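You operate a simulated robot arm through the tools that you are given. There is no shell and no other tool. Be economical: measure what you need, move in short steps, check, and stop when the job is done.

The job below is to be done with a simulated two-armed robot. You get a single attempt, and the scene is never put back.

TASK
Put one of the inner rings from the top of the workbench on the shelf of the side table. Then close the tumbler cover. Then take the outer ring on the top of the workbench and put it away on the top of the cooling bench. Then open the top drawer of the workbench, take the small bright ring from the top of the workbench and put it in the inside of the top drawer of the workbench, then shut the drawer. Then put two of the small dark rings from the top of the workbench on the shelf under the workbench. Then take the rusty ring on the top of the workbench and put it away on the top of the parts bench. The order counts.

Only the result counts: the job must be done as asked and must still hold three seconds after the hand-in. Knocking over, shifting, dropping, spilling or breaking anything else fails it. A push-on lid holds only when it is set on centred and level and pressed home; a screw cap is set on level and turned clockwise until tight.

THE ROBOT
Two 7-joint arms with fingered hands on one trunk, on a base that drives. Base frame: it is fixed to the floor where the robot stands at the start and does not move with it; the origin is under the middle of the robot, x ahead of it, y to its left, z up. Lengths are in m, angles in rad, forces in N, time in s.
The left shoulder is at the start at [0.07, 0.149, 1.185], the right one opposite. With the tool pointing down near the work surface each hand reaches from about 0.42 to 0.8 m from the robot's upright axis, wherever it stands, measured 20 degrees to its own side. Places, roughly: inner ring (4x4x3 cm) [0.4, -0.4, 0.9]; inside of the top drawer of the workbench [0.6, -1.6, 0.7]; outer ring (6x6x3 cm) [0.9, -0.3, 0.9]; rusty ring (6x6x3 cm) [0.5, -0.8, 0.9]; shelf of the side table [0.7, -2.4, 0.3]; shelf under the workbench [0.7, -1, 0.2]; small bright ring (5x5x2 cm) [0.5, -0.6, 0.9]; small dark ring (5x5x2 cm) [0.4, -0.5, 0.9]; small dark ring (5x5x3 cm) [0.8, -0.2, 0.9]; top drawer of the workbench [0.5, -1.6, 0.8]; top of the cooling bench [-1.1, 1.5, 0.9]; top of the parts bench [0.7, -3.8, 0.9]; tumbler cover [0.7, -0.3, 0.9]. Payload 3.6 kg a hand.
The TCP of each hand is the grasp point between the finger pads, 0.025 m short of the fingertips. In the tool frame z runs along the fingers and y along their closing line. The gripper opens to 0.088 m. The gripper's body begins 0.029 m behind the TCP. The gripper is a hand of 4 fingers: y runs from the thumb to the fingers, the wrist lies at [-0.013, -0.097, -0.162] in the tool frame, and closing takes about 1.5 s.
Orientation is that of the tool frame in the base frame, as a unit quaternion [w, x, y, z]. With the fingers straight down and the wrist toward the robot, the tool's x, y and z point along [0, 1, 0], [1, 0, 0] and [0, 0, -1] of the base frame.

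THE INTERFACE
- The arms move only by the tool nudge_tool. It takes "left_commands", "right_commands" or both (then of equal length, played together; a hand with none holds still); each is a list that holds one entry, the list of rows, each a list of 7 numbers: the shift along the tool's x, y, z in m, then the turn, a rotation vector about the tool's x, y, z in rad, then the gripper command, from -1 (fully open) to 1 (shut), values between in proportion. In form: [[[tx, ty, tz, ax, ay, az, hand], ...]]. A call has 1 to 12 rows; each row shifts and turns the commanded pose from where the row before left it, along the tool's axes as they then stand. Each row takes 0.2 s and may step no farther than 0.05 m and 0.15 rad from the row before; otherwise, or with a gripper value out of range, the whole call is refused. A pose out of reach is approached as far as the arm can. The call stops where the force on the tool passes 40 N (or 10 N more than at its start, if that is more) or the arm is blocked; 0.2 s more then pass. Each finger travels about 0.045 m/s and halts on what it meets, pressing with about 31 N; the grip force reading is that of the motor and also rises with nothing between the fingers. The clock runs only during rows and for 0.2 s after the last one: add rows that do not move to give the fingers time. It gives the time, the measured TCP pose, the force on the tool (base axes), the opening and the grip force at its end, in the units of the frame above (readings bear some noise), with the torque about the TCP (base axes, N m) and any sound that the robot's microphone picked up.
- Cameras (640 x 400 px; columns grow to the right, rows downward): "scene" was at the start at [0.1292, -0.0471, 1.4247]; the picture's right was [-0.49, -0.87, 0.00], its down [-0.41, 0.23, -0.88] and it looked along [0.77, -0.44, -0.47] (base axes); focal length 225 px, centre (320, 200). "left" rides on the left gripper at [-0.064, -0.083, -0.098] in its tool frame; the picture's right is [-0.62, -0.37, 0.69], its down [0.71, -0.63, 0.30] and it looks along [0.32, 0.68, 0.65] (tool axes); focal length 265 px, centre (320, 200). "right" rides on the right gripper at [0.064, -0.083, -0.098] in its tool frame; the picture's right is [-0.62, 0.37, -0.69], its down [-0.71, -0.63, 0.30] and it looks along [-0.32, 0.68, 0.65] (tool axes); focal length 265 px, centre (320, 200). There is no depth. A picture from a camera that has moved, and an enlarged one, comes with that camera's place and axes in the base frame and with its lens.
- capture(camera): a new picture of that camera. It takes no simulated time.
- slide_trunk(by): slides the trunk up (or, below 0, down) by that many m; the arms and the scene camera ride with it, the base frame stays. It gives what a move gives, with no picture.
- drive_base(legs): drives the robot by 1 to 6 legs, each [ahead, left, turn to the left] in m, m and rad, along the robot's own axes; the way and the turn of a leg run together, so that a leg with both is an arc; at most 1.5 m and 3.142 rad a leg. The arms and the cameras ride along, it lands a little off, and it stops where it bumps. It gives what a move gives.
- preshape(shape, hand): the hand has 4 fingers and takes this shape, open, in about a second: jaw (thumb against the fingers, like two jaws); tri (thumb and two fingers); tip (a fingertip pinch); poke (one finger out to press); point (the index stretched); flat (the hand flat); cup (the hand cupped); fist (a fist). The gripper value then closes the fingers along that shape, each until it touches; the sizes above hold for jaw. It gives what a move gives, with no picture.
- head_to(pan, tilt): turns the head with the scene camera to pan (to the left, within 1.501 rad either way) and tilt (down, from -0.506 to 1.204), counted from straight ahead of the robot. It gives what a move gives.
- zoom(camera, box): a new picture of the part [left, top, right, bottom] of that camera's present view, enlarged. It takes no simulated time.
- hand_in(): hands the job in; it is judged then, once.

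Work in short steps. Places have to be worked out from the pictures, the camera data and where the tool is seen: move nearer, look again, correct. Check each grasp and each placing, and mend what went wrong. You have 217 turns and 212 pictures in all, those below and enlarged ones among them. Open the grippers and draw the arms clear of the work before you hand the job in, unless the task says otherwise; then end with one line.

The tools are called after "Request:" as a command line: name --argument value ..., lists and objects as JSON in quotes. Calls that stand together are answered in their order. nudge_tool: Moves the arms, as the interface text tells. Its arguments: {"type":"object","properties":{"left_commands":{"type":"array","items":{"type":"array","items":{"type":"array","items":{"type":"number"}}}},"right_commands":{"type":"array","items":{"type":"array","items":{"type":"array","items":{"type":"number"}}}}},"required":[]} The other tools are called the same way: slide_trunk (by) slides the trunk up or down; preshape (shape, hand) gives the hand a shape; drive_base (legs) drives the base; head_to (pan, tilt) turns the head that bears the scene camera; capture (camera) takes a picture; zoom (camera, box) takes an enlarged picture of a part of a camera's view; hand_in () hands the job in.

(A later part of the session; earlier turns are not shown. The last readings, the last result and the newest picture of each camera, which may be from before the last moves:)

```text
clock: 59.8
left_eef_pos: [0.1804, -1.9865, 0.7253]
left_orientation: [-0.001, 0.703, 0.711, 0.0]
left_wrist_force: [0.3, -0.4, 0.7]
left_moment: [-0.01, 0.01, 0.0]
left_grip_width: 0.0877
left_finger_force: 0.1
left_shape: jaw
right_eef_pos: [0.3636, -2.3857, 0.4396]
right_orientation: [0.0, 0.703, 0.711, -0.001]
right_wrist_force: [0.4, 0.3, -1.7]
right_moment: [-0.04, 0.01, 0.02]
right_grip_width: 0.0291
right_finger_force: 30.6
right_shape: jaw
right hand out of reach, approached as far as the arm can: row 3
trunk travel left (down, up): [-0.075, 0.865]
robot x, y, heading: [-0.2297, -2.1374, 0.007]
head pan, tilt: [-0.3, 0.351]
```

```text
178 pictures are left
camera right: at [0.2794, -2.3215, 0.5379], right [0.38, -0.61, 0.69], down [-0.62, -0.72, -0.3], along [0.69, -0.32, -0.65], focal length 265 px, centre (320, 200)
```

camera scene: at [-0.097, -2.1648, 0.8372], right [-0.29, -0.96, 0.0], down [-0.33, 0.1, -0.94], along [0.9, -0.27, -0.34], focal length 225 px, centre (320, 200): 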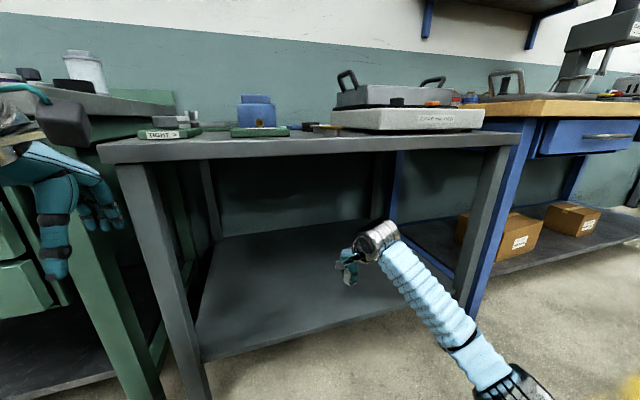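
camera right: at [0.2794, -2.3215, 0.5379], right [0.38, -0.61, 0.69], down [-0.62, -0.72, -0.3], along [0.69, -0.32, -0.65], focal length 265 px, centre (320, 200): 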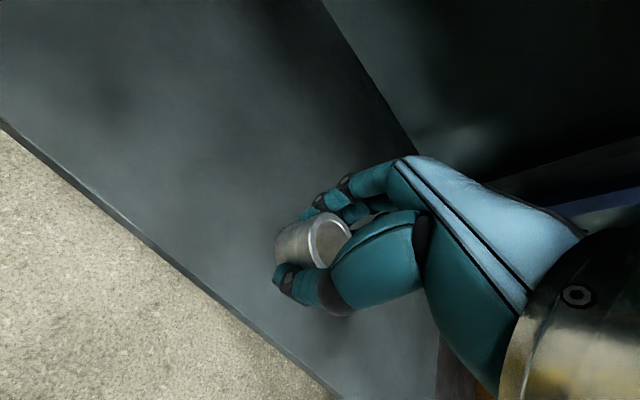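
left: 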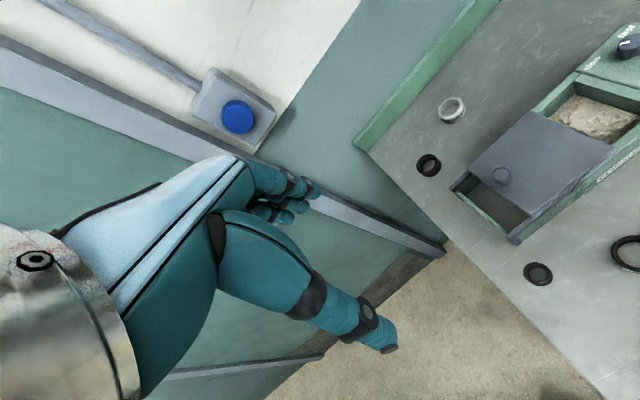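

The arm goes in well. I move 0.12 m farther in and begin lowering.

Request:
nudge_tool --right_commands '[[[0, 0.04, 0, 0, 0, 0, 1], [0, 0.04, 0, 0, 0, 0, 1], [0, 0.04, 0, 0, 0, 0, 1], [0, 0, 0.03, 0, 0, 0, 1], [0, 0, 0.03, 0, 0, 0, 1], [0, 0, 0.0, 0, 0, 0, 1]]]'

Request:
capture --camera "right"

Request:
zoom --camera "scene" --box '[260, 200, 420, 320]'

```text
clock: 61.2
left_eef_pos: [0.181, -1.9858, 0.7247]
left_orientation: [0.0, 0.703, 0.711, 0.0]
left_wrist_force: [-0.1, -0.1, 0.2]
left_moment: [0.0, -0.04, 0.0]
left_grip_width: 0.0875
left_finger_force: 0.1
left_shape: jaw
right_eef_pos: [0.4849, -2.3839, 0.3805]
right_orientation: [0.0, 0.703, 0.711, 0.001]
right_wrist_force: [-0.2, 0.1, -1.0]
right_moment: [-0.02, 0.02, 0.0]
right_grip_width: 0.0292
right_finger_force: 31.2
right_shape: jaw
trunk travel left (down, up): [-0.075, 0.865]
robot x, y, heading: [-0.2374, -2.1373, 0.013]
head pan, tilt: [-0.3, 0.351]
```

```text
177 pictures are left
camera right: at [0.4, -2.3205, 0.4781], right [0.38, -0.62, 0.69], down [-0.62, -0.72, -0.3], along [0.69, -0.32, -0.65], focal length 265 px, centre (320, 200)
```

right: 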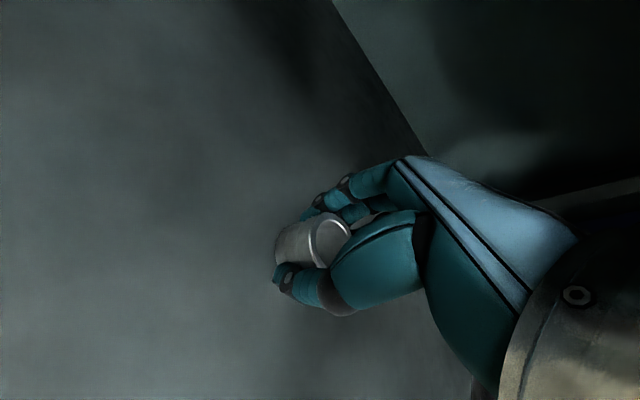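

```text
3.33 times, centred on (340, 260) of scene
camera zoom: at [-0.0972, -2.1649, 0.8372], right [-0.29, -0.96, 0.0], down [-0.33, 0.1, -0.94], along [0.9, -0.27, -0.34], focal length 751 px, centre (253, 0)
```

zoom: 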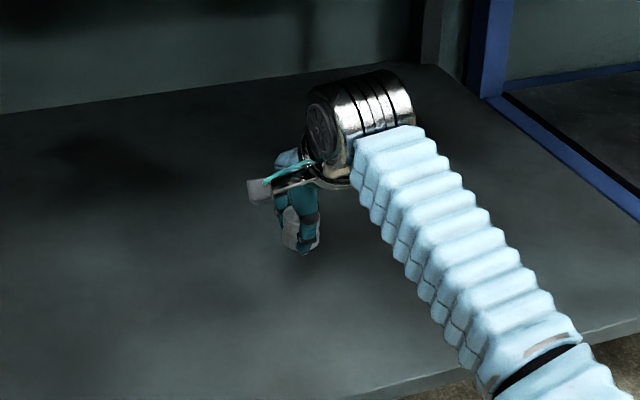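

Now lowering in small steps until contact.

Request:
nudge_tool --right_commands '[[[0, 0, 0.015, 0, 0, 0, 1], [0, 0, 0.015, 0, 0, 0, 1], [0, 0, 0.01, 0, 0, 0, 1], [0, 0, 0.005, 0, 0, 0, 1], [0, 0, 0.005, 0, 0, 0, 1], [0, 0, 0.0, 0, 0, 0, 1]]]'

Request:
zoom --camera "scene" --box '[300, 220, 380, 270]'

```text
clock: 62.6
left_eef_pos: [0.1802, -1.9867, 0.7257]
left_orientation: [0.0, 0.703, 0.711, 0.0]
left_wrist_force: [-0.3, -0.3, 0.1]
left_moment: [-0.01, 0.0, 0.02]
left_grip_width: 0.0876
left_finger_force: 0.1
left_shape: jaw
right_eef_pos: [0.4841, -2.3839, 0.3304]
right_orientation: [0.0, 0.704, 0.711, 0.0]
right_wrist_force: [0.2, -0.7, -0.8]
right_moment: [-0.02, 0.0, 0.01]
right_grip_width: 0.0292
right_finger_force: 30.4
right_shape: jaw
trunk travel left (down, up): [-0.075, 0.865]
robot x, y, heading: [-0.2346, -2.14, 0.009]
head pan, tilt: [-0.3, 0.351]
```

```text
8.00 times, centred on (340, 245) of scene
camera zoom: at [-0.0972, -2.165, 0.8372], right [-0.29, -0.96, 0.0], down [-0.33, 0.1, -0.94], along [0.9, -0.27, -0.34], focal length 1802 px, centre (160, -160)
```

zoom: 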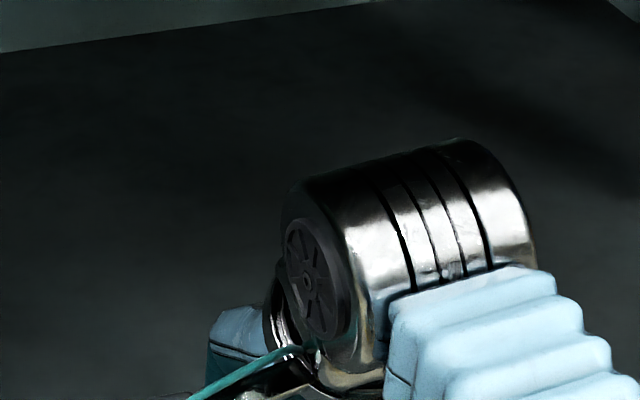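

No contact yet at TCP 0.33; I continue in 5 mm steps.

Request:
nudge_tool --right_commands '[[[0, 0, 0.005, 0, 0, 0, 1], [0, 0, 0.005, 0, 0, 0, 1], [0, 0, 0.004, 0, 0, 0, 1], [0, 0, 0.004, 0, 0, 0, 1], [0, 0, 0.004, 0, 0, 0, 1], [0, 0, 0.0, 0, 0, 0, 1]]]'

Request:
zoom --camera "scene" --box '[280, 220, 400, 300]'

```text
clock: 64.0
left_eef_pos: [0.1808, -1.9861, 0.7248]
left_orientation: [0.0, 0.703, 0.711, 0.0]
left_wrist_force: [0.5, 0.1, 0.4]
left_moment: [0.0, -0.02, 0.01]
left_grip_width: 0.0878
left_finger_force: 0.1
left_shape: jaw
right_eef_pos: [0.4843, -2.384, 0.3078]
right_orientation: [0.0, 0.703, 0.711, -0.001]
right_wrist_force: [0.2, 0.4, -1.2]
right_moment: [-0.03, 0.0, 0.0]
right_grip_width: 0.0292
right_finger_force: 30.9
right_shape: jaw
trunk travel left (down, up): [-0.075, 0.865]
robot x, y, heading: [-0.237, -2.1385, 0.008]
head pan, tilt: [-0.3, 0.351]
```

```text
5.00 times, centred on (340, 260) of scene
camera zoom: at [-0.0972, -2.165, 0.8372], right [-0.29, -0.96, 0.0], down [-0.33, 0.1, -0.94], along [0.9, -0.27, -0.34], focal length 1126 px, centre (220, -100)
```

zoom: 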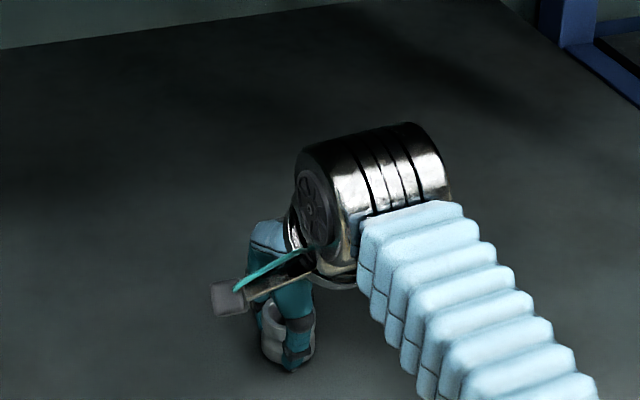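

Still free; the shadow is close. I go on down until the force stops it.

Request:
nudge_tool --right_commands '[[[0, 0, 0.004, 0, 0, 0, 1], [0, 0, 0.004, 0, 0, 0, 1], [0, 0, 0.004, 0, 0, 0, 1], [0, 0, 0.003, 0, 0, 0, 1], [0, 0, 0.003, 0, 0, 0, 1], [0, 0, 0.0, 0, 0, 0, 1]]]'

Request:
zoom --camera "scene" --box '[280, 220, 400, 300]'

```text
clock: 65.2
left_eef_pos: [0.179, -1.9858, 0.7243]
left_orientation: [0.001, 0.703, 0.711, 0.0]
left_wrist_force: [-0.1, 0.7, 0.1]
left_moment: [0.02, 0.03, -0.02]
left_grip_width: 0.0878
left_finger_force: 0.1
left_shape: jaw
right_eef_pos: [0.4899, -2.3842, 0.3055]
right_orientation: [0.011, 0.702, 0.712, 0.011]
right_wrist_force: [1.2, 0.3, 14.7]
right_moment: [0.03, 0.11, 0.04]
right_grip_width: 0.0306
right_finger_force: 30.9
right_shape: jaw
trunk travel left (down, up): [-0.075, 0.865]
robot x, y, heading: [-0.2341, -2.1344, 0.008]
head pan, tilt: [-0.3, 0.351]
stopped in row 5 (right hand): the force on the tool passed its limit at 41 N (the readings are from after the stop); the commanded pose is now the measured one
```

```text
5.00 times, centred on (340, 260) of scene
camera zoom: at [-0.0986, -2.1643, 0.8371], right [-0.29, -0.96, 0.0], down [-0.33, 0.1, -0.94], along [0.9, -0.27, -0.34], focal length 1126 px, centre (220, -100)
```

zoom: 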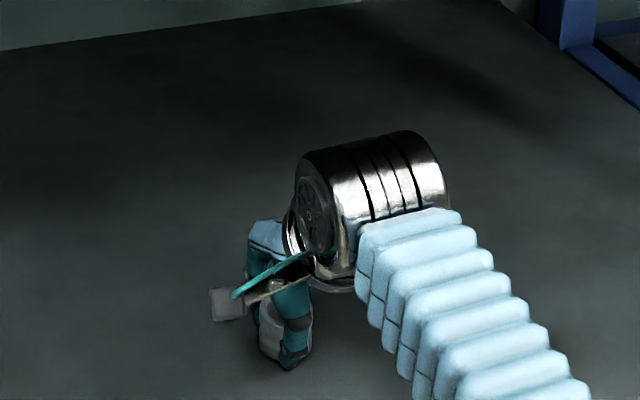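

On the shelf (15 N contact). I open the fingers gently and check.

Request:
nudge_tool --right_commands '[[[0, 0, -0.001, 0, 0, 0, 0.3], [0, 0, 0, 0, 0, 0, 0.0], [0, 0, 0, 0, 0, 0, -0.4], [0, 0, 0, 0, 0, 0, -0.5], [0, 0, 0, 0, 0, 0, -0.5], [0, 0, 0, 0, 0, 0, -0.5]]]'

Request:
capture --camera "right"

```text
clock: 66.6
left_eef_pos: [0.1789, -1.9859, 0.7262]
left_orientation: [0.001, 0.703, 0.711, 0.0]
left_wrist_force: [-0.4, 0.7, 0.1]
left_moment: [0.0, 0.0, 0.01]
left_grip_width: 0.088
left_finger_force: 0.0
left_shape: jaw
right_eef_pos: [0.488, -2.3843, 0.3053]
right_orientation: [0.009, 0.703, 0.711, 0.008]
right_wrist_force: [6.1, -0.1, 21.1]
right_moment: [0.09, 0.34, -0.02]
right_grip_width: 0.0551
right_finger_force: 0.0
right_shape: jaw
trunk travel left (down, up): [-0.075, 0.865]
robot x, y, heading: [-0.2378, -2.1354, 0.007]
head pan, tilt: [-0.3, 0.351]
```

```text
172 pictures are left
camera right: at [0.4014, -2.3197, 0.4018], right [0.36, -0.62, 0.7], down [-0.61, -0.72, -0.32], along [0.7, -0.32, -0.64], focal length 265 px, centre (320, 200)
```

right: 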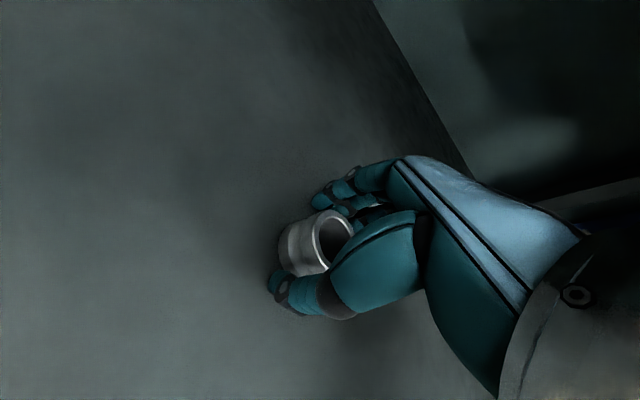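

Fingertips seem to press the shelf a little; I open wider and rise straight up.

Request:
nudge_tool --right_commands '[[[0, 0, -0.005, 0, 0, 0, -0.6], [0, 0, 0, 0, 0, 0, -0.8], [0, 0, 0, 0, 0, 0, -0.8], [0, 0, -0.01, 0, 0, 0, -0.8], [0, 0, -0.02, 0, 0, 0, -0.8], [0, 0, -0.03, 0, 0, 0, -0.8], [0, 0, -0.02, 0, 0, 0, -0.8]]]'

Request:
capture --camera "right"

```text
clock: 68.2
left_eef_pos: [0.1794, -1.9867, 0.7254]
left_orientation: [0.0, 0.703, 0.711, -0.001]
left_wrist_force: [0.0, 0.1, -0.5]
left_moment: [0.01, -0.01, 0.03]
left_grip_width: 0.0877
left_finger_force: 0.1
left_shape: jaw
right_eef_pos: [0.4881, -2.3845, 0.3861]
right_orientation: [0.005, 0.703, 0.711, 0.005]
right_wrist_force: [-0.6, -1.4, -0.7]
right_moment: [-0.01, -0.01, 0.0]
right_grip_width: 0.0791
right_finger_force: 0.0
right_shape: jaw
trunk travel left (down, up): [-0.075, 0.865]
robot x, y, heading: [-0.2356, -2.1358, 0.011]
head pan, tilt: [-0.3, 0.351]
```

```text
171 pictures are left
camera right: at [0.4006, -2.3202, 0.4831], right [0.36, -0.62, 0.7], down [-0.62, -0.72, -0.31], along [0.7, -0.32, -0.64], focal length 265 px, centre (320, 200)
```

right: 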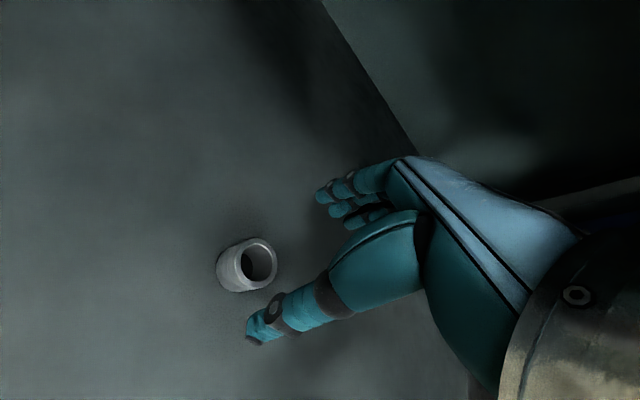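

The ring stands upright on the shelf. I withdraw the hand (with a touch of tilt corrected) and raise the trunk.

Request:
nudge_tool --right_commands '[[[0, 0, -0.03, 0, 0, 0, -0.8], [0, -0.045, 0, 0, 0, 0, -0.8], [0, -0.045, 0, 0, 0, 0, -0.8], [0, -0.045, 0, 0, 0, 0, -0.8], [-0.02, -0.04, 0, 0, 0, 0, -0.8], [-0.02, -0.04, 0, 0, 0, 0, -0.8], [-0.02, -0.04, -0.01, 0, 0, 0, -0.8], [-0.02, -0.04, -0.01, 0, 0, 0, -0.8], [-0.03, -0.03, -0.02, 0, 0, 0, -0.8], [-0.03, -0.02, -0.03, 0, 0, 0, -0.8], [0, 0, -0.04, 0, 0, 0, -0.8], [0, 0, -0.04, 0, 0, 0, -0.8]]]'

Request:
capture --camera "scene"

Request:
slide_trunk --by 0.4

Request:
slide_trunk --by 0.2

Request:
drive_base --legs '[[0, 1.0, 0], [0, 1.0, 0]]'

Request:
head_to --pan -0.2 --tilt 0.6

Request:
capture --camera "scene"

```text
clock: 70.8
left_eef_pos: [0.1797, -1.9854, 0.7261]
left_orientation: [0.0, 0.703, 0.711, 0.0]
left_wrist_force: [0.2, -0.5, 0.6]
left_moment: [-0.03, 0.0, 0.01]
left_grip_width: 0.0876
left_finger_force: 0.0
left_shape: jaw
right_eef_pos: [0.1381, -2.5276, 0.5592]
right_orientation: [0.006, 0.703, 0.711, 0.005]
right_wrist_force: [-0.1, 1.2, 0.1]
right_moment: [-0.04, 0.0, 0.0]
right_grip_width: 0.0793
right_finger_force: 0.1
right_shape: jaw
trunk travel left (down, up): [-0.075, 0.865]
robot x, y, heading: [-0.2381, -2.1357, 0.007]
head pan, tilt: [-0.3, 0.351]
```

```text
170 pictures are left
camera scene: at [-0.0974, -2.1646, 0.8372], right [-0.29, -0.96, 0.0], down [-0.33, 0.1, -0.94], along [0.9, -0.27, -0.34], focal length 225 px, centre (320, 200)
```

scene: 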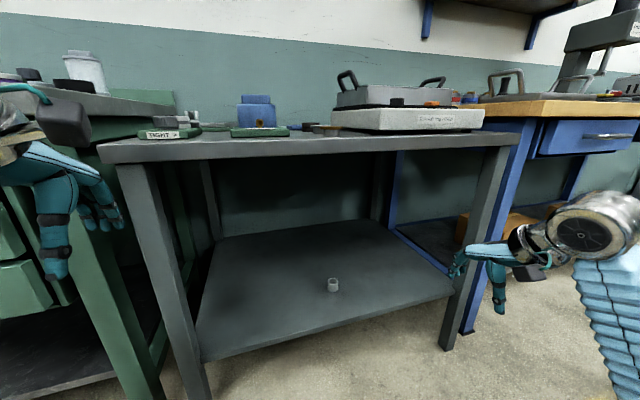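

```text
clock: 74.6
left_eef_pos: [0.1802, -1.9865, 1.126]
left_orientation: [-0.001, 0.704, 0.711, -0.001]
left_wrist_force: [0.2, -0.7, 0.3]
left_moment: [-0.01, 0.03, 0.0]
left_grip_width: 0.0874
left_finger_force: 0.0
left_shape: jaw
right_eef_pos: [0.1381, -2.5279, 0.958]
right_orientation: [0.006, 0.703, 0.711, 0.006]
right_wrist_force: [-0.4, -0.2, 0.9]
right_moment: [0.0, 0.04, -0.01]
right_grip_width: 0.0792
right_finger_force: 0.1
right_shape: jaw
trunk travel left (down, up): [-0.475, 0.465]
robot x, y, heading: [-0.2379, -2.136, 0.008]
head pan, tilt: [-0.3, 0.351]
```

```text
clock: 76.8
left_eef_pos: [0.1793, -1.9865, 1.3234]
left_orientation: [0.0, 0.703, 0.711, 0.0]
left_wrist_force: [-0.1, 0.2, 0.6]
left_moment: [-0.01, -0.02, -0.01]
left_grip_width: 0.0878
left_finger_force: 0.1
left_shape: jaw
right_eef_pos: [0.1377, -2.5276, 1.1573]
right_orientation: [0.005, 0.703, 0.711, 0.006]
right_wrist_force: [0.0, 0.3, 0.1]
right_moment: [0.01, 0.01, 0.0]
right_grip_width: 0.0789
right_finger_force: 0.1
right_shape: jaw
trunk travel left (down, up): [-0.675, 0.265]
robot x, y, heading: [-0.2375, -2.1363, 0.011]
head pan, tilt: [-0.3, 0.351]
```

```text
clock: 102.3
left_eef_pos: [0.162, 0.007, 1.326]
left_orientation: [0.0, 0.702, 0.712, 0.0]
left_wrist_force: [0.6, 0.4, -0.2]
left_moment: [0.0, 0.01, -0.01]
left_grip_width: 0.0877
left_finger_force: 0.1
left_shape: jaw
right_eef_pos: [0.1232, -0.5342, 1.1594]
right_orientation: [0.005, 0.702, 0.712, 0.006]
right_wrist_force: [-0.2, 0.2, 0.5]
right_moment: [-0.03, 0.0, -0.01]
right_grip_width: 0.079
right_finger_force: 0.1
right_shape: jaw
trunk travel left (down, up): [-0.675, 0.265]
robot x, y, heading: [-0.252, -0.1404, 0.008]
head pan, tilt: [-0.3, 0.351]
```

```text
clock: 103.1
left_eef_pos: [0.1622, 0.007, 1.3252]
left_orientation: [0.0, 0.703, 0.712, -0.001]
left_wrist_force: [-0.6, 0.1, -1.1]
left_moment: [-0.02, -0.01, 0.02]
left_grip_width: 0.0877
left_finger_force: 0.1
left_shape: jaw
right_eef_pos: [0.1224, -0.535, 1.1583]
right_orientation: [0.006, 0.702, 0.712, 0.005]
right_wrist_force: [0.0, -0.1, 0.0]
right_moment: [0.04, 0.01, 0.0]
right_grip_width: 0.0792
right_finger_force: 0.1
right_shape: jaw
trunk travel left (down, up): [-0.675, 0.265]
robot x, y, heading: [-0.2528, -0.1451, 0.009]
head pan, tilt: [-0.201, 0.6]
```

```text
169 pictures are left
camera scene: at [-0.1164, -0.1618, 1.4145], right [-0.19, -0.98, 0.0], down [-0.55, 0.11, -0.83], along [0.81, -0.16, -0.56], focal length 225 px, centre (320, 200)
```

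scene: 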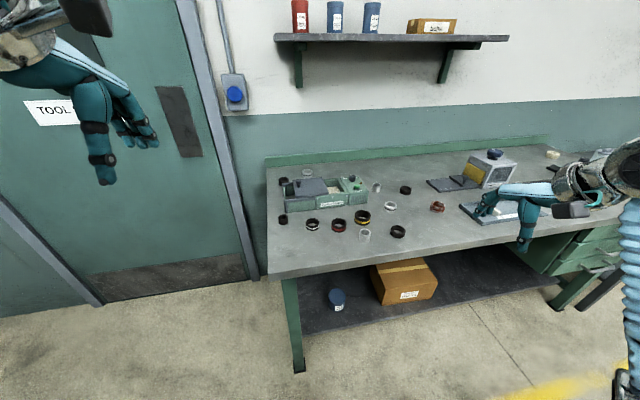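

Now the tumbler: a close look from here.

Request:
zoom --camera "scene" --box '[265, 155, 425, 255]'

Request:
drive_base --legs '[[0.25, 0, 0]]'

Request:
head_to --pan -0.3 --tilt 0.75

Request:
zoom --camera "scene" --box '[200, 120, 440, 270]'

```text
4.00 times, centred on (345, 205) of scene
camera zoom: at [-0.1164, -0.1618, 1.4145], right [-0.19, -0.98, 0.0], down [-0.55, 0.11, -0.83], along [0.81, -0.16, -0.56], focal length 901 px, centre (220, 180)
```

zoom: 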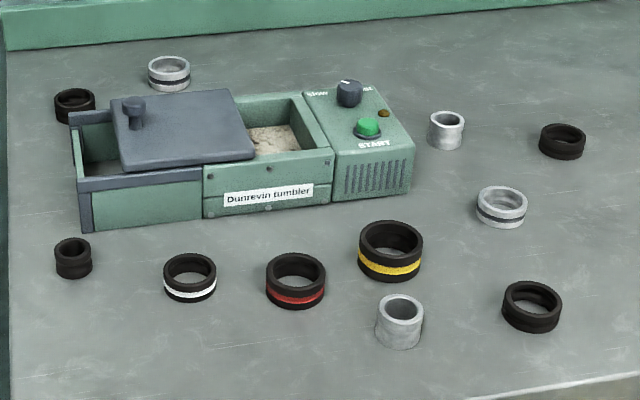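

```text
clock: 106.9
left_eef_pos: [0.4111, 0.013, 1.3264]
left_orientation: [0.0, 0.702, 0.712, 0.0]
left_wrist_force: [0.5, 1.6, 0.1]
left_moment: [-0.03, 0.06, -0.04]
left_grip_width: 0.0879
left_finger_force: 0.1
left_shape: jaw
right_eef_pos: [0.3699, -0.5296, 1.1593]
right_orientation: [0.006, 0.701, 0.713, 0.005]
right_wrist_force: [0.6, 0.6, 0.5]
right_moment: [0.02, -0.02, -0.03]
right_grip_width: 0.0789
right_finger_force: 0.1
right_shape: jaw
trunk travel left (down, up): [-0.675, 0.265]
robot x, y, heading: [-0.0024, -0.1413, 0.007]
head pan, tilt: [-0.201, 0.6]
```

```text
clock: 107.6
left_eef_pos: [0.4117, 0.012, 1.3247]
left_orientation: [0.001, 0.702, 0.713, -0.001]
left_wrist_force: [-0.2, 0.5, -0.7]
left_moment: [-0.01, 0.01, 0.05]
left_grip_width: 0.0877
left_finger_force: 0.0
left_shape: jaw
right_eef_pos: [0.3723, -0.5292, 1.1591]
right_orientation: [0.006, 0.702, 0.712, 0.005]
right_wrist_force: [0.0, 0.4, 0.8]
right_moment: [0.01, -0.02, 0.02]
right_grip_width: 0.0789
right_finger_force: 0.1
right_shape: jaw
trunk travel left (down, up): [-0.675, 0.265]
robot x, y, heading: [-0.0024, -0.1422, 0.015]
head pan, tilt: [-0.3, 0.75]
```

```text
2.67 times, centred on (320, 195) of scene
camera zoom: at [0.1274, -0.1642, 1.4016], right [-0.28, -0.96, 0.0], down [-0.65, 0.19, -0.73], along [0.7, -0.21, -0.68], focal length 600 px, centre (320, 213)
```

zoom: 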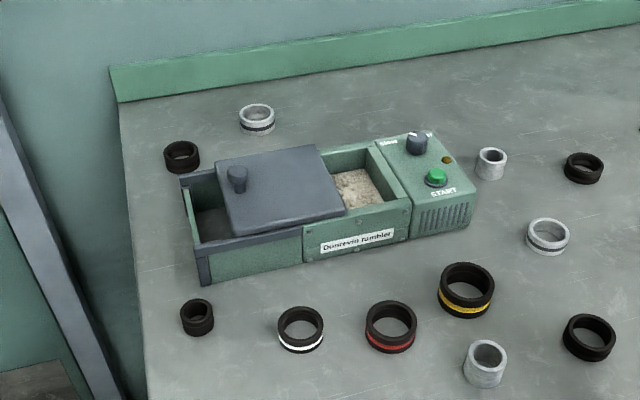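

The lid spans about x 0.57–0.70, y -0.205 to -0.327, knob at (0.633,-0.225), knob top z≈1.0; it must slide about 0.068 toward -y to meet the control box. I bring the right hand over the knob.

Request:
nudge_tool --right_commands '[[[0.036, 0.033, 0, 0, 0, 0, -0.3], [0.036, 0.033, 0, 0, 0, 0, -0.3], [0.036, 0.033, 0, 0, 0, 0, -0.3], [0.036, 0.033, 0, 0, 0, 0, -0.3], [0.036, 0.033, 0, 0, 0, 0, -0.3], [0.036, 0.033, 0, 0, 0, 0, -0.3], [0.036, 0.033, 0, 0, 0, 0, -0.3], [0.036, 0.033, 0, 0, 0, 0, -0.3], [0.008, 0, 0.03, 0, 0, 0, -0.3], [0, 0, 0, 0, 0, 0, -0.3]]]'

Request:
capture --camera "right"

Request:
zoom --camera "scene" --box '[200, 120, 440, 270]'

```text
clock: 109.8
left_eef_pos: [0.411, 0.0099, 1.326]
left_orientation: [-0.001, 0.702, 0.712, 0.0]
left_wrist_force: [-0.1, -1.0, 0.2]
left_moment: [-0.01, 0.0, -0.01]
left_grip_width: 0.0876
left_finger_force: 0.0
left_shape: jaw
right_eef_pos: [0.6325, -0.2321, 1.1329]
right_orientation: [0.006, 0.702, 0.713, 0.007]
right_wrist_force: [0.3, 0.0, 0.7]
right_moment: [-0.01, -0.01, 0.0]
right_grip_width: 0.0576
right_finger_force: 0.1
right_shape: jaw
trunk travel left (down, up): [-0.675, 0.265]
robot x, y, heading: [-0.0031, -0.137, 0.014]
head pan, tilt: [-0.3, 0.75]
```

```text
166 pictures are left
camera right: at [0.5459, -0.1687, 1.2296], right [0.37, -0.61, 0.7], down [-0.61, -0.72, -0.32], along [0.7, -0.31, -0.64], focal length 265 px, centre (320, 200)
```

right: 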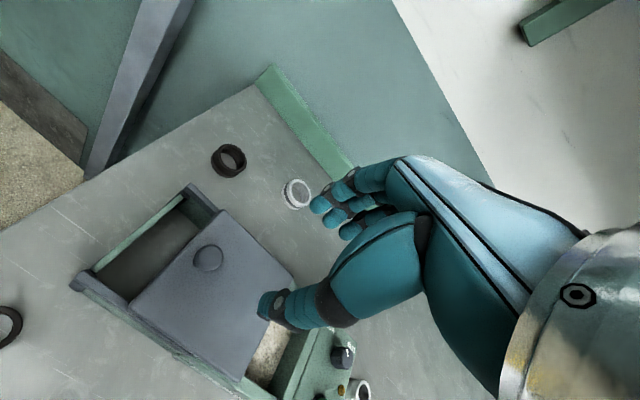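

```text
2.67 times, centred on (320, 195) of scene
camera zoom: at [0.1272, -0.1662, 1.4016], right [-0.29, -0.96, 0.0], down [-0.65, 0.19, -0.73], along [0.7, -0.21, -0.68], focal length 600 px, centre (320, 213)
```

zoom: 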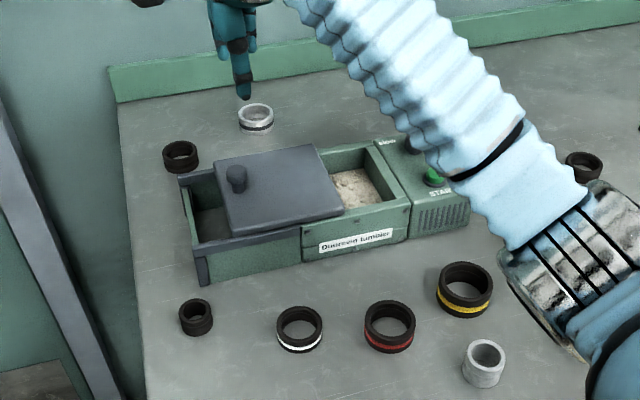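

Knob from this view: (0.638,-0.217). I centre and lower to just above the knob.

Request:
nudge_tool --right_commands '[[[0.013, 0.004, 0.03, 0, 0, 0, -0.3], [0, 0, 0.03, 0, 0, 0, -0.3], [0, 0, 0.02, 0, 0, 0, -0.3], [0, 0, 0, 0, 0, 0, -0.3]]]'

Request:
capture --camera "right"

Request:
zoom --camera "scene" --box '[240, 130, 360, 205]'

```text
clock: 110.8
left_eef_pos: [0.4107, 0.01, 1.3262]
left_orientation: [0.0, 0.702, 0.712, -0.001]
left_wrist_force: [-0.3, -1.2, 0.3]
left_moment: [-0.01, -0.01, -0.03]
left_grip_width: 0.0876
left_finger_force: 0.0
left_shape: jaw
right_eef_pos: [0.6363, -0.2192, 1.0538]
right_orientation: [0.006, 0.702, 0.713, 0.007]
right_wrist_force: [0.3, -0.1, -0.5]
right_moment: [0.03, 0.01, 0.01]
right_grip_width: 0.0573
right_finger_force: 0.0
right_shape: jaw
trunk travel left (down, up): [-0.675, 0.265]
robot x, y, heading: [-0.0002, -0.1387, 0.011]
head pan, tilt: [-0.3, 0.75]
```

```text
164 pictures are left
camera right: at [0.5501, -0.1552, 1.1496], right [0.37, -0.61, 0.7], down [-0.61, -0.72, -0.32], along [0.7, -0.31, -0.64], focal length 265 px, centre (320, 200)
```

right: 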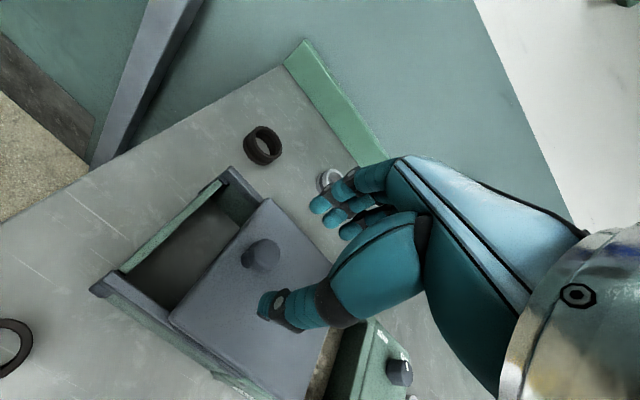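

```text
5.33 times, centred on (300, 168) of scene
camera zoom: at [0.1269, -0.166, 1.4016], right [-0.29, -0.96, 0.0], down [-0.65, 0.19, -0.73], along [0.7, -0.21, -0.68], focal length 1201 px, centre (427, 373)
```

zoom: 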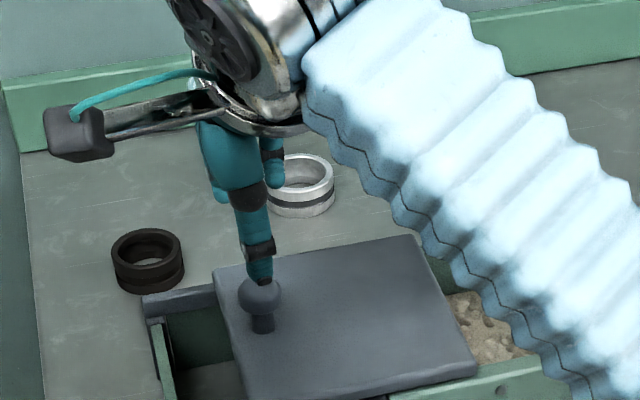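

Knob is lined up. I lower 4.5 cm watching the force, then close on it.

Request:
nudge_tool --right_commands '[[[0.004, 0, 0.02, 0, 0, 0, -0.3], [0, 0, 0.015, 0, 0, 0, -0.3], [0, 0, 0.01, 0, 0, 0, -0.3], [0, 0, 0, 0, 0, 0, -0.3]]]'

Request:
capture --camera "right"

Request:
zoom --camera "scene" --box '[240, 130, 360, 205]'

```text
clock: 111.8
left_eef_pos: [0.4115, 0.0106, 1.3261]
left_orientation: [0.0, 0.702, 0.712, -0.001]
left_wrist_force: [0.3, 0.6, 0.7]
left_moment: [-0.01, 0.05, -0.01]
left_grip_width: 0.0877
left_finger_force: 0.0
left_shape: jaw
right_eef_pos: [0.6375, -0.2138, 1.0083]
right_orientation: [0.007, 0.702, 0.713, 0.006]
right_wrist_force: [-0.1, 0.2, 1.1]
right_moment: [0.02, -0.01, -0.01]
right_grip_width: 0.0577
right_finger_force: 0.1
right_shape: jaw
trunk travel left (down, up): [-0.675, 0.265]
robot x, y, heading: [-0.0042, -0.1385, 0.01]
head pan, tilt: [-0.3, 0.75]
```

```text
162 pictures are left
camera right: at [0.551, -0.1502, 1.1048], right [0.37, -0.61, 0.7], down [-0.61, -0.72, -0.31], along [0.7, -0.31, -0.64], focal length 265 px, centre (320, 200)
```

right: 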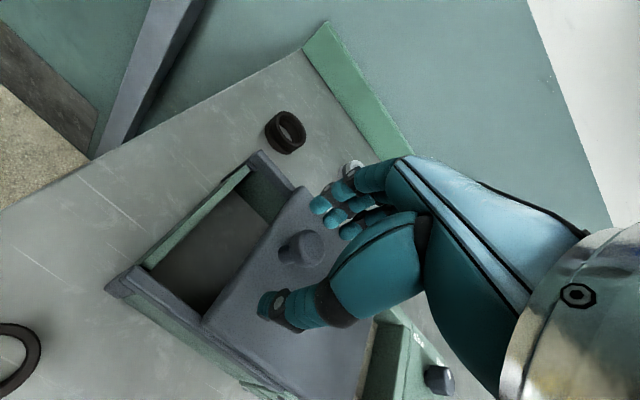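

```text
5.33 times, centred on (300, 168) of scene
camera zoom: at [0.127, -0.1656, 1.4016], right [-0.29, -0.96, 0.0], down [-0.65, 0.19, -0.73], along [0.7, -0.21, -0.68], focal length 1201 px, centre (427, 373)
```

zoom: 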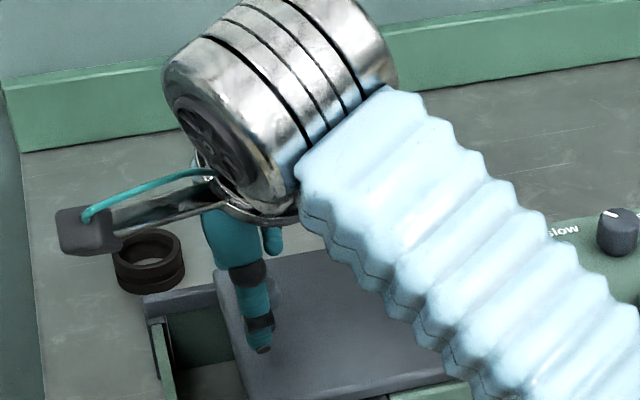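

The knob lies between thumb and fingers; I close and then pull toward -y.

Request:
nudge_tool --right_commands '[[[0, 0, 0, 0, 0, 0, 0.3], [0, 0, 0, 0, 0, 0, 0.8], [0, 0, 0, 0, 0, 0, 1], [0, 0, 0, 0, 0, 0, 1], [0, 0, 0, 0, 0, 0, 1], [0, 0, 0, 0, 0, 0, 1], [0, 0, 0, 0, 0, 0, 1]]]'

Request:
capture --camera "right"

```text
clock: 113.4
left_eef_pos: [0.4129, 0.0113, 1.3246]
left_orientation: [0.0, 0.702, 0.712, -0.001]
left_wrist_force: [0.2, 0.0, 0.1]
left_moment: [-0.02, 0.03, 0.02]
left_grip_width: 0.0878
left_finger_force: 0.0
left_shape: jaw
right_eef_pos: [0.6379, -0.2139, 1.0087]
right_orientation: [0.006, 0.701, 0.713, 0.007]
right_wrist_force: [8.5, -0.4, 5.4]
right_moment: [-0.08, -0.29, 0.04]
right_grip_width: 0.0045
right_finger_force: 30.6
right_shape: jaw
trunk travel left (down, up): [-0.675, 0.265]
robot x, y, heading: [-0.0033, -0.1389, 0.009]
head pan, tilt: [-0.3, 0.75]
```

```text
160 pictures are left
camera right: at [0.552, -0.1505, 1.105], right [0.37, -0.61, 0.7], down [-0.61, -0.72, -0.32], along [0.7, -0.31, -0.64], focal length 265 px, centre (320, 200)
```

right: 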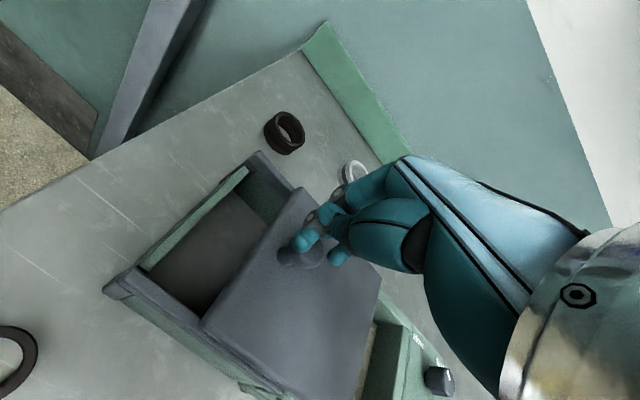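

The fingers closed over the knob instead of around it. I will push it instead: rise, move to its left (+y) side with the fingers shut, lower, and look.

Request:
nudge_tool --right_commands '[[[0, 0, 0, 0, 0, 0, 0.6], [0, 0, -0.02, 0, 0, 0, 0.6], [0, 0, -0.02, 0, 0, 0, 1], [0.03, 0, 0, 0, 0, 0, 1], [0.03, 0, 0, 0, 0, 0, 1], [0, 0, 0, 0, 0, 0, 1], [0, 0, 0, 0, 0, 0, 1]]]'

Request:
capture --camera "right"

Request:
zoom --camera "scene" --box '[240, 130, 360, 205]'

```text
clock: 115.0
left_eef_pos: [0.4118, 0.0092, 1.3265]
left_orientation: [0.0, 0.701, 0.713, 0.0]
left_wrist_force: [0.4, -0.6, -0.9]
left_moment: [0.02, 0.01, 0.0]
left_grip_width: 0.0876
left_finger_force: 0.0
left_shape: jaw
right_eef_pos: [0.6367, -0.1532, 1.0473]
right_orientation: [0.006, 0.701, 0.713, 0.006]
right_wrist_force: [0.0, -0.2, 0.2]
right_moment: [0.0, 0.0, 0.0]
right_grip_width: 0.0003
right_finger_force: 31.0
right_shape: jaw
trunk travel left (down, up): [-0.675, 0.265]
robot x, y, heading: [-0.0022, -0.1375, 0.013]
head pan, tilt: [-0.3, 0.75]
```

```text
159 pictures are left
camera right: at [0.55, -0.0902, 1.1438], right [0.37, -0.61, 0.7], down [-0.61, -0.72, -0.31], along [0.7, -0.31, -0.64], focal length 265 px, centre (320, 200)
```

right: 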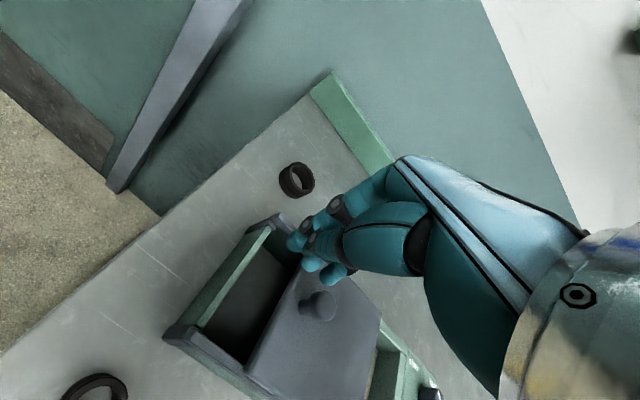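

```text
5.33 times, centred on (300, 168) of scene
camera zoom: at [0.1274, -0.1655, 1.4016], right [-0.29, -0.96, 0.0], down [-0.65, 0.19, -0.73], along [0.7, -0.21, -0.68], focal length 1201 px, centre (427, 373)
```

zoom: 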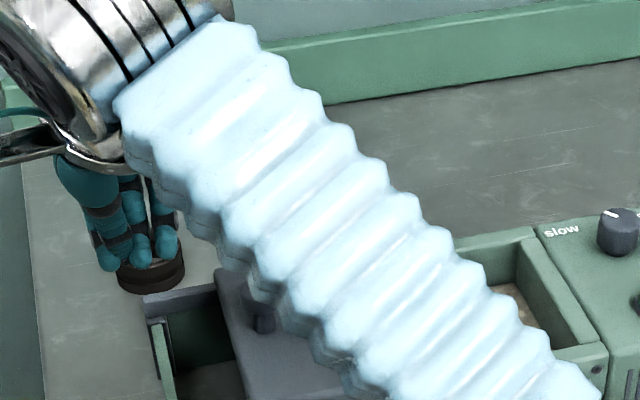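

Closed fingertips are just left of the knob (edge y≈-0.188 vs knob ≈-0.201). I lower beside it and check.

Request:
nudge_tool --right_commands '[[[0, 0, 0.02, 0, 0, 0, 1], [0, 0, 0.015, 0, 0, 0, 1], [0, 0, 0.01, 0, 0, 0, 1], [0, 0, 0, 0, 0, 0, 1]]]'

Request:
zoom --camera "right" --box '[160, 150, 480, 350]'

Request:
zoom --camera "scene" --box '[240, 130, 360, 205]'

```text
clock: 116.0
left_eef_pos: [0.4109, 0.0103, 1.3265]
left_orientation: [0.0, 0.702, 0.712, 0.0]
left_wrist_force: [0.1, 0.1, -0.3]
left_moment: [0.04, 0.02, -0.02]
left_grip_width: 0.0877
left_finger_force: 0.0
left_shape: jaw
right_eef_pos: [0.6371, -0.1555, 1.0029]
right_orientation: [0.007, 0.701, 0.713, 0.006]
right_wrist_force: [0.0, 0.4, 0.1]
right_moment: [0.02, 0.02, 0.0]
right_grip_width: 0.0002
right_finger_force: 30.7
right_shape: jaw
trunk travel left (down, up): [-0.675, 0.265]
robot x, y, heading: [-0.0008, -0.1421, 0.013]
head pan, tilt: [-0.3, 0.75]
```

```text
2.00 times, centred on (320, 250) of right
camera zoom: at [0.55, -0.0915, 1.0996], right [0.37, -0.61, 0.7], down [-0.61, -0.72, -0.32], along [0.7, -0.31, -0.64], focal length 531 px, centre (320, 100)
```

zoom: 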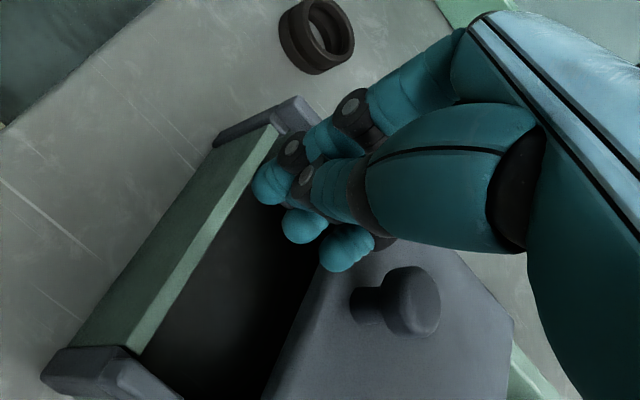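

```text
5.33 times, centred on (300, 168) of scene
camera zoom: at [0.1269, -0.1666, 1.4016], right [-0.29, -0.96, 0.0], down [-0.65, 0.19, -0.73], along [0.7, -0.21, -0.68], focal length 1201 px, centre (427, 373)
```

zoom: 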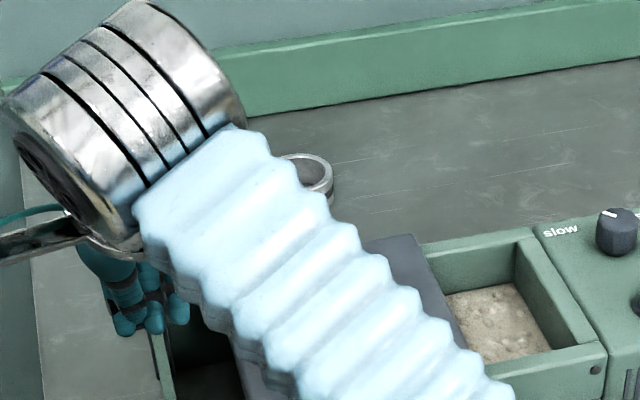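

Fingers are beside the knob in line with it. I push toward -y in small steps.

Request:
nudge_tool --right_commands '[[[-0.01, 0, 0, 0, 0, 0, 1], [-0.01, 0, 0, 0, 0, 0, 1], [-0.01, 0, 0, 0, 0, 0, 1], [-0.01, 0, 0, 0, 0, 0, 1], [0, 0, 0, 0, 0, 0, 1]]]'

Request:
zoom --camera "right" --box '[160, 150, 480, 350]'

Request:
zoom --camera "scene" --box '[240, 130, 400, 230]'

```text
clock: 117.2
left_eef_pos: [0.4102, 0.0095, 1.3244]
left_orientation: [0.001, 0.703, 0.711, -0.001]
left_wrist_force: [0.3, -0.2, 0.0]
left_moment: [0.0, -0.03, 0.02]
left_grip_width: 0.0877
left_finger_force: 0.1
left_shape: jaw
right_eef_pos: [0.6367, -0.1934, 1.0028]
right_orientation: [0.005, 0.701, 0.713, 0.006]
right_wrist_force: [-0.3, -0.1, -1.0]
right_moment: [0.01, 0.03, 0.04]
right_grip_width: 0.0
right_finger_force: 30.8
right_shape: jaw
trunk travel left (down, up): [-0.675, 0.265]
robot x, y, heading: [0.0017, -0.139, 0.006]
head pan, tilt: [-0.3, 0.75]
```

```text
2.00 times, centred on (320, 250) of right
camera zoom: at [0.5506, -0.1305, 1.0997], right [0.37, -0.61, 0.7], down [-0.61, -0.72, -0.31], along [0.7, -0.31, -0.64], focal length 531 px, centre (320, 100)
```

zoom: 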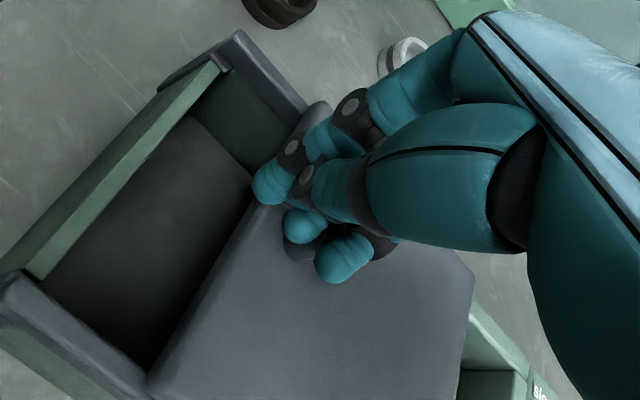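

```text
4.00 times, centred on (320, 180) of scene
camera zoom: at [0.127, -0.1658, 1.4016], right [-0.29, -0.96, 0.0], down [-0.65, 0.19, -0.73], along [0.7, -0.21, -0.68], focal length 901 px, centre (320, 280)
```

zoom: 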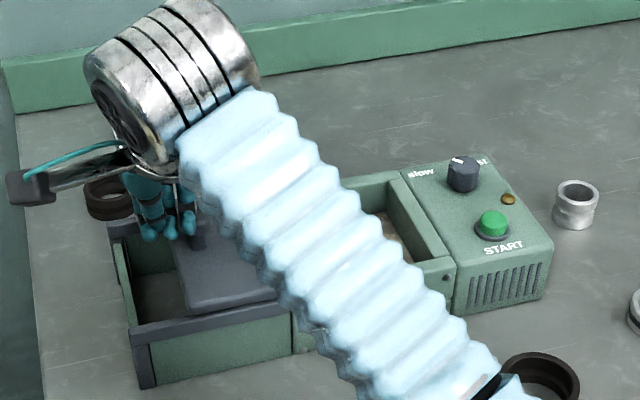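

The fingertips are slipping past the knob. I'll instead turn the hand 90° so thumb and fingers straddle the knob along y; first rise, then rotate.

Request:
nudge_tool --right_commands '[[[0, 0, -0.04, 0, 0, 0, 1], [0, 0, -0.03, 0, 0, -0.14, -0.2], [0, 0, 0, 0, 0, -0.15, -0.2], [0, 0, 0, 0, 0, -0.15, -0.2], [0, 0, 0, 0, 0, -0.15, -0.2], [0, 0, 0, 0, 0, -0.15, -0.2], [0, 0, 0, 0, 0, -0.15, -0.2], [0, 0, 0, 0, 0, -0.15, -0.2], [0, 0, 0, 0, 0, -0.15, -0.2], [0, 0, 0, 0, 0, -0.15, -0.2], [0, 0, 0, 0, 0, -0.15, -0.2], [0, 0, 0, 0, 0, -0.08, -0.2]]]'

Request:
capture --camera "right"

Request:
zoom --camera "scene" --box '[240, 110, 400, 230]'

```text
clock: 119.8
left_eef_pos: [0.4119, 0.0108, 1.3258]
left_orientation: [0.0, 0.703, 0.712, 0.001]
left_wrist_force: [-0.8, 0.5, -0.1]
left_moment: [0.0, -0.01, 0.0]
left_grip_width: 0.0878
left_finger_force: 0.0
left_shape: jaw
right_eef_pos: [0.6363, -0.1925, 1.0738]
right_orientation: [0.009, -0.008, 1.0, 0.001]
right_wrist_force: [0.4, -0.3, -0.2]
right_moment: [0.02, -0.02, 0.01]
right_grip_width: 0.0528
right_finger_force: 0.1
right_shape: jaw
trunk travel left (down, up): [-0.675, 0.265]
robot x, y, heading: [-0.0014, -0.1407, 0.01]
head pan, tilt: [-0.3, 0.75]
```

```text
153 pictures are left
camera right: at [0.5708, -0.2775, 1.1705], right [0.6, 0.38, 0.7], down [0.73, -0.62, -0.29], along [0.32, 0.69, -0.65], focal length 265 px, centre (320, 200)
```

right: 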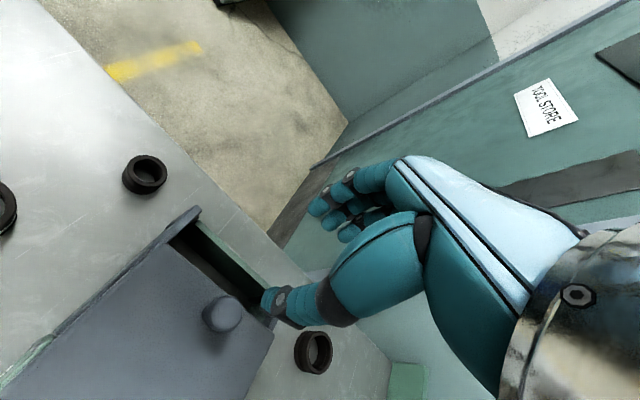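

```text
3.33 times, centred on (320, 170) of scene
camera zoom: at [0.127, -0.1658, 1.4016], right [-0.29, -0.96, 0.0], down [-0.65, 0.19, -0.73], along [0.7, -0.21, -0.68], focal length 751 px, centre (320, 300)
```

zoom: 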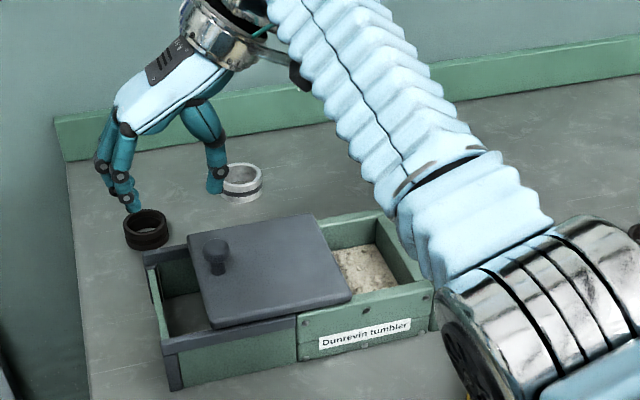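

Now both views agree: knob at (0.640,-0.226), top z≈0.993 (I was 1.2 cm off in y before). I move over it and lower with fingers on the +y side and thumb on the -y side.

Request:
nudge_tool --right_commands '[[[-0.004, -0.0335, 0, 0, 0, 0, -0.2], [0, 0, 0.03, 0, 0, 0, -0.2], [0, 0, 0.025, 0, 0, 0, -0.2], [0, 0, 0.015, 0, 0, 0, -0.2], [0, 0, 0, 0, 0, 0, -0.2]]]'

Request:
capture --camera "right"

Request:
zoom --camera "scene" --box '[240, 110, 400, 230]'

```text
clock: 121.0
left_eef_pos: [0.4114, 0.0122, 1.3252]
left_orientation: [0.0, 0.702, 0.712, -0.001]
left_wrist_force: [0.0, 0.4, 0.7]
left_moment: [-0.01, 0.01, 0.03]
left_grip_width: 0.0878
left_finger_force: 0.0
left_shape: jaw
right_eef_pos: [0.6415, -0.2252, 1.0034]
right_orientation: [0.008, -0.007, 1.0, 0.0]
right_wrist_force: [0.1, 0.0, 0.2]
right_moment: [-0.05, 0.01, -0.03]
right_grip_width: 0.0529
right_finger_force: 0.0
right_shape: jaw
trunk travel left (down, up): [-0.675, 0.265]
robot x, y, heading: [-0.0025, -0.138, 0.01]
head pan, tilt: [-0.3, 0.75]
```

```text
151 pictures are left
camera right: at [0.5762, -0.3101, 1.1004], right [0.6, 0.38, 0.7], down [0.73, -0.62, -0.29], along [0.33, 0.69, -0.65], focal length 265 px, centre (320, 200)
```

right: 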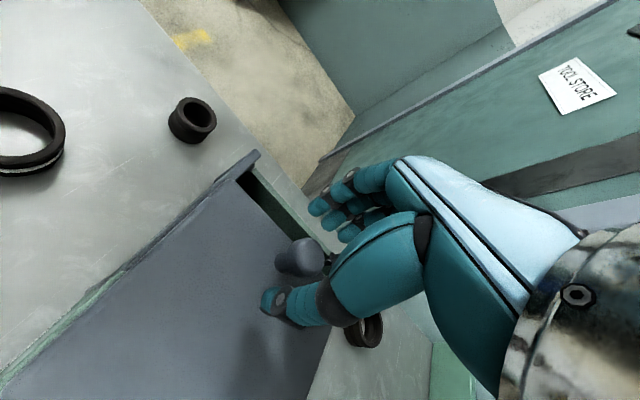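

```text
3.33 times, centred on (320, 170) of scene
camera zoom: at [0.127, -0.1654, 1.4016], right [-0.29, -0.96, 0.0], down [-0.65, 0.19, -0.73], along [0.7, -0.21, -0.68], focal length 751 px, centre (320, 300)
```

zoom: 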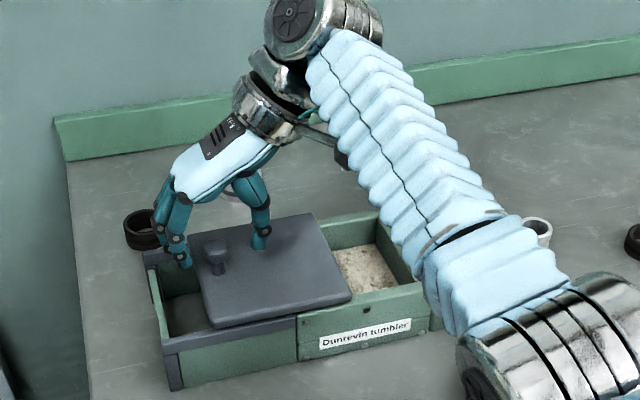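

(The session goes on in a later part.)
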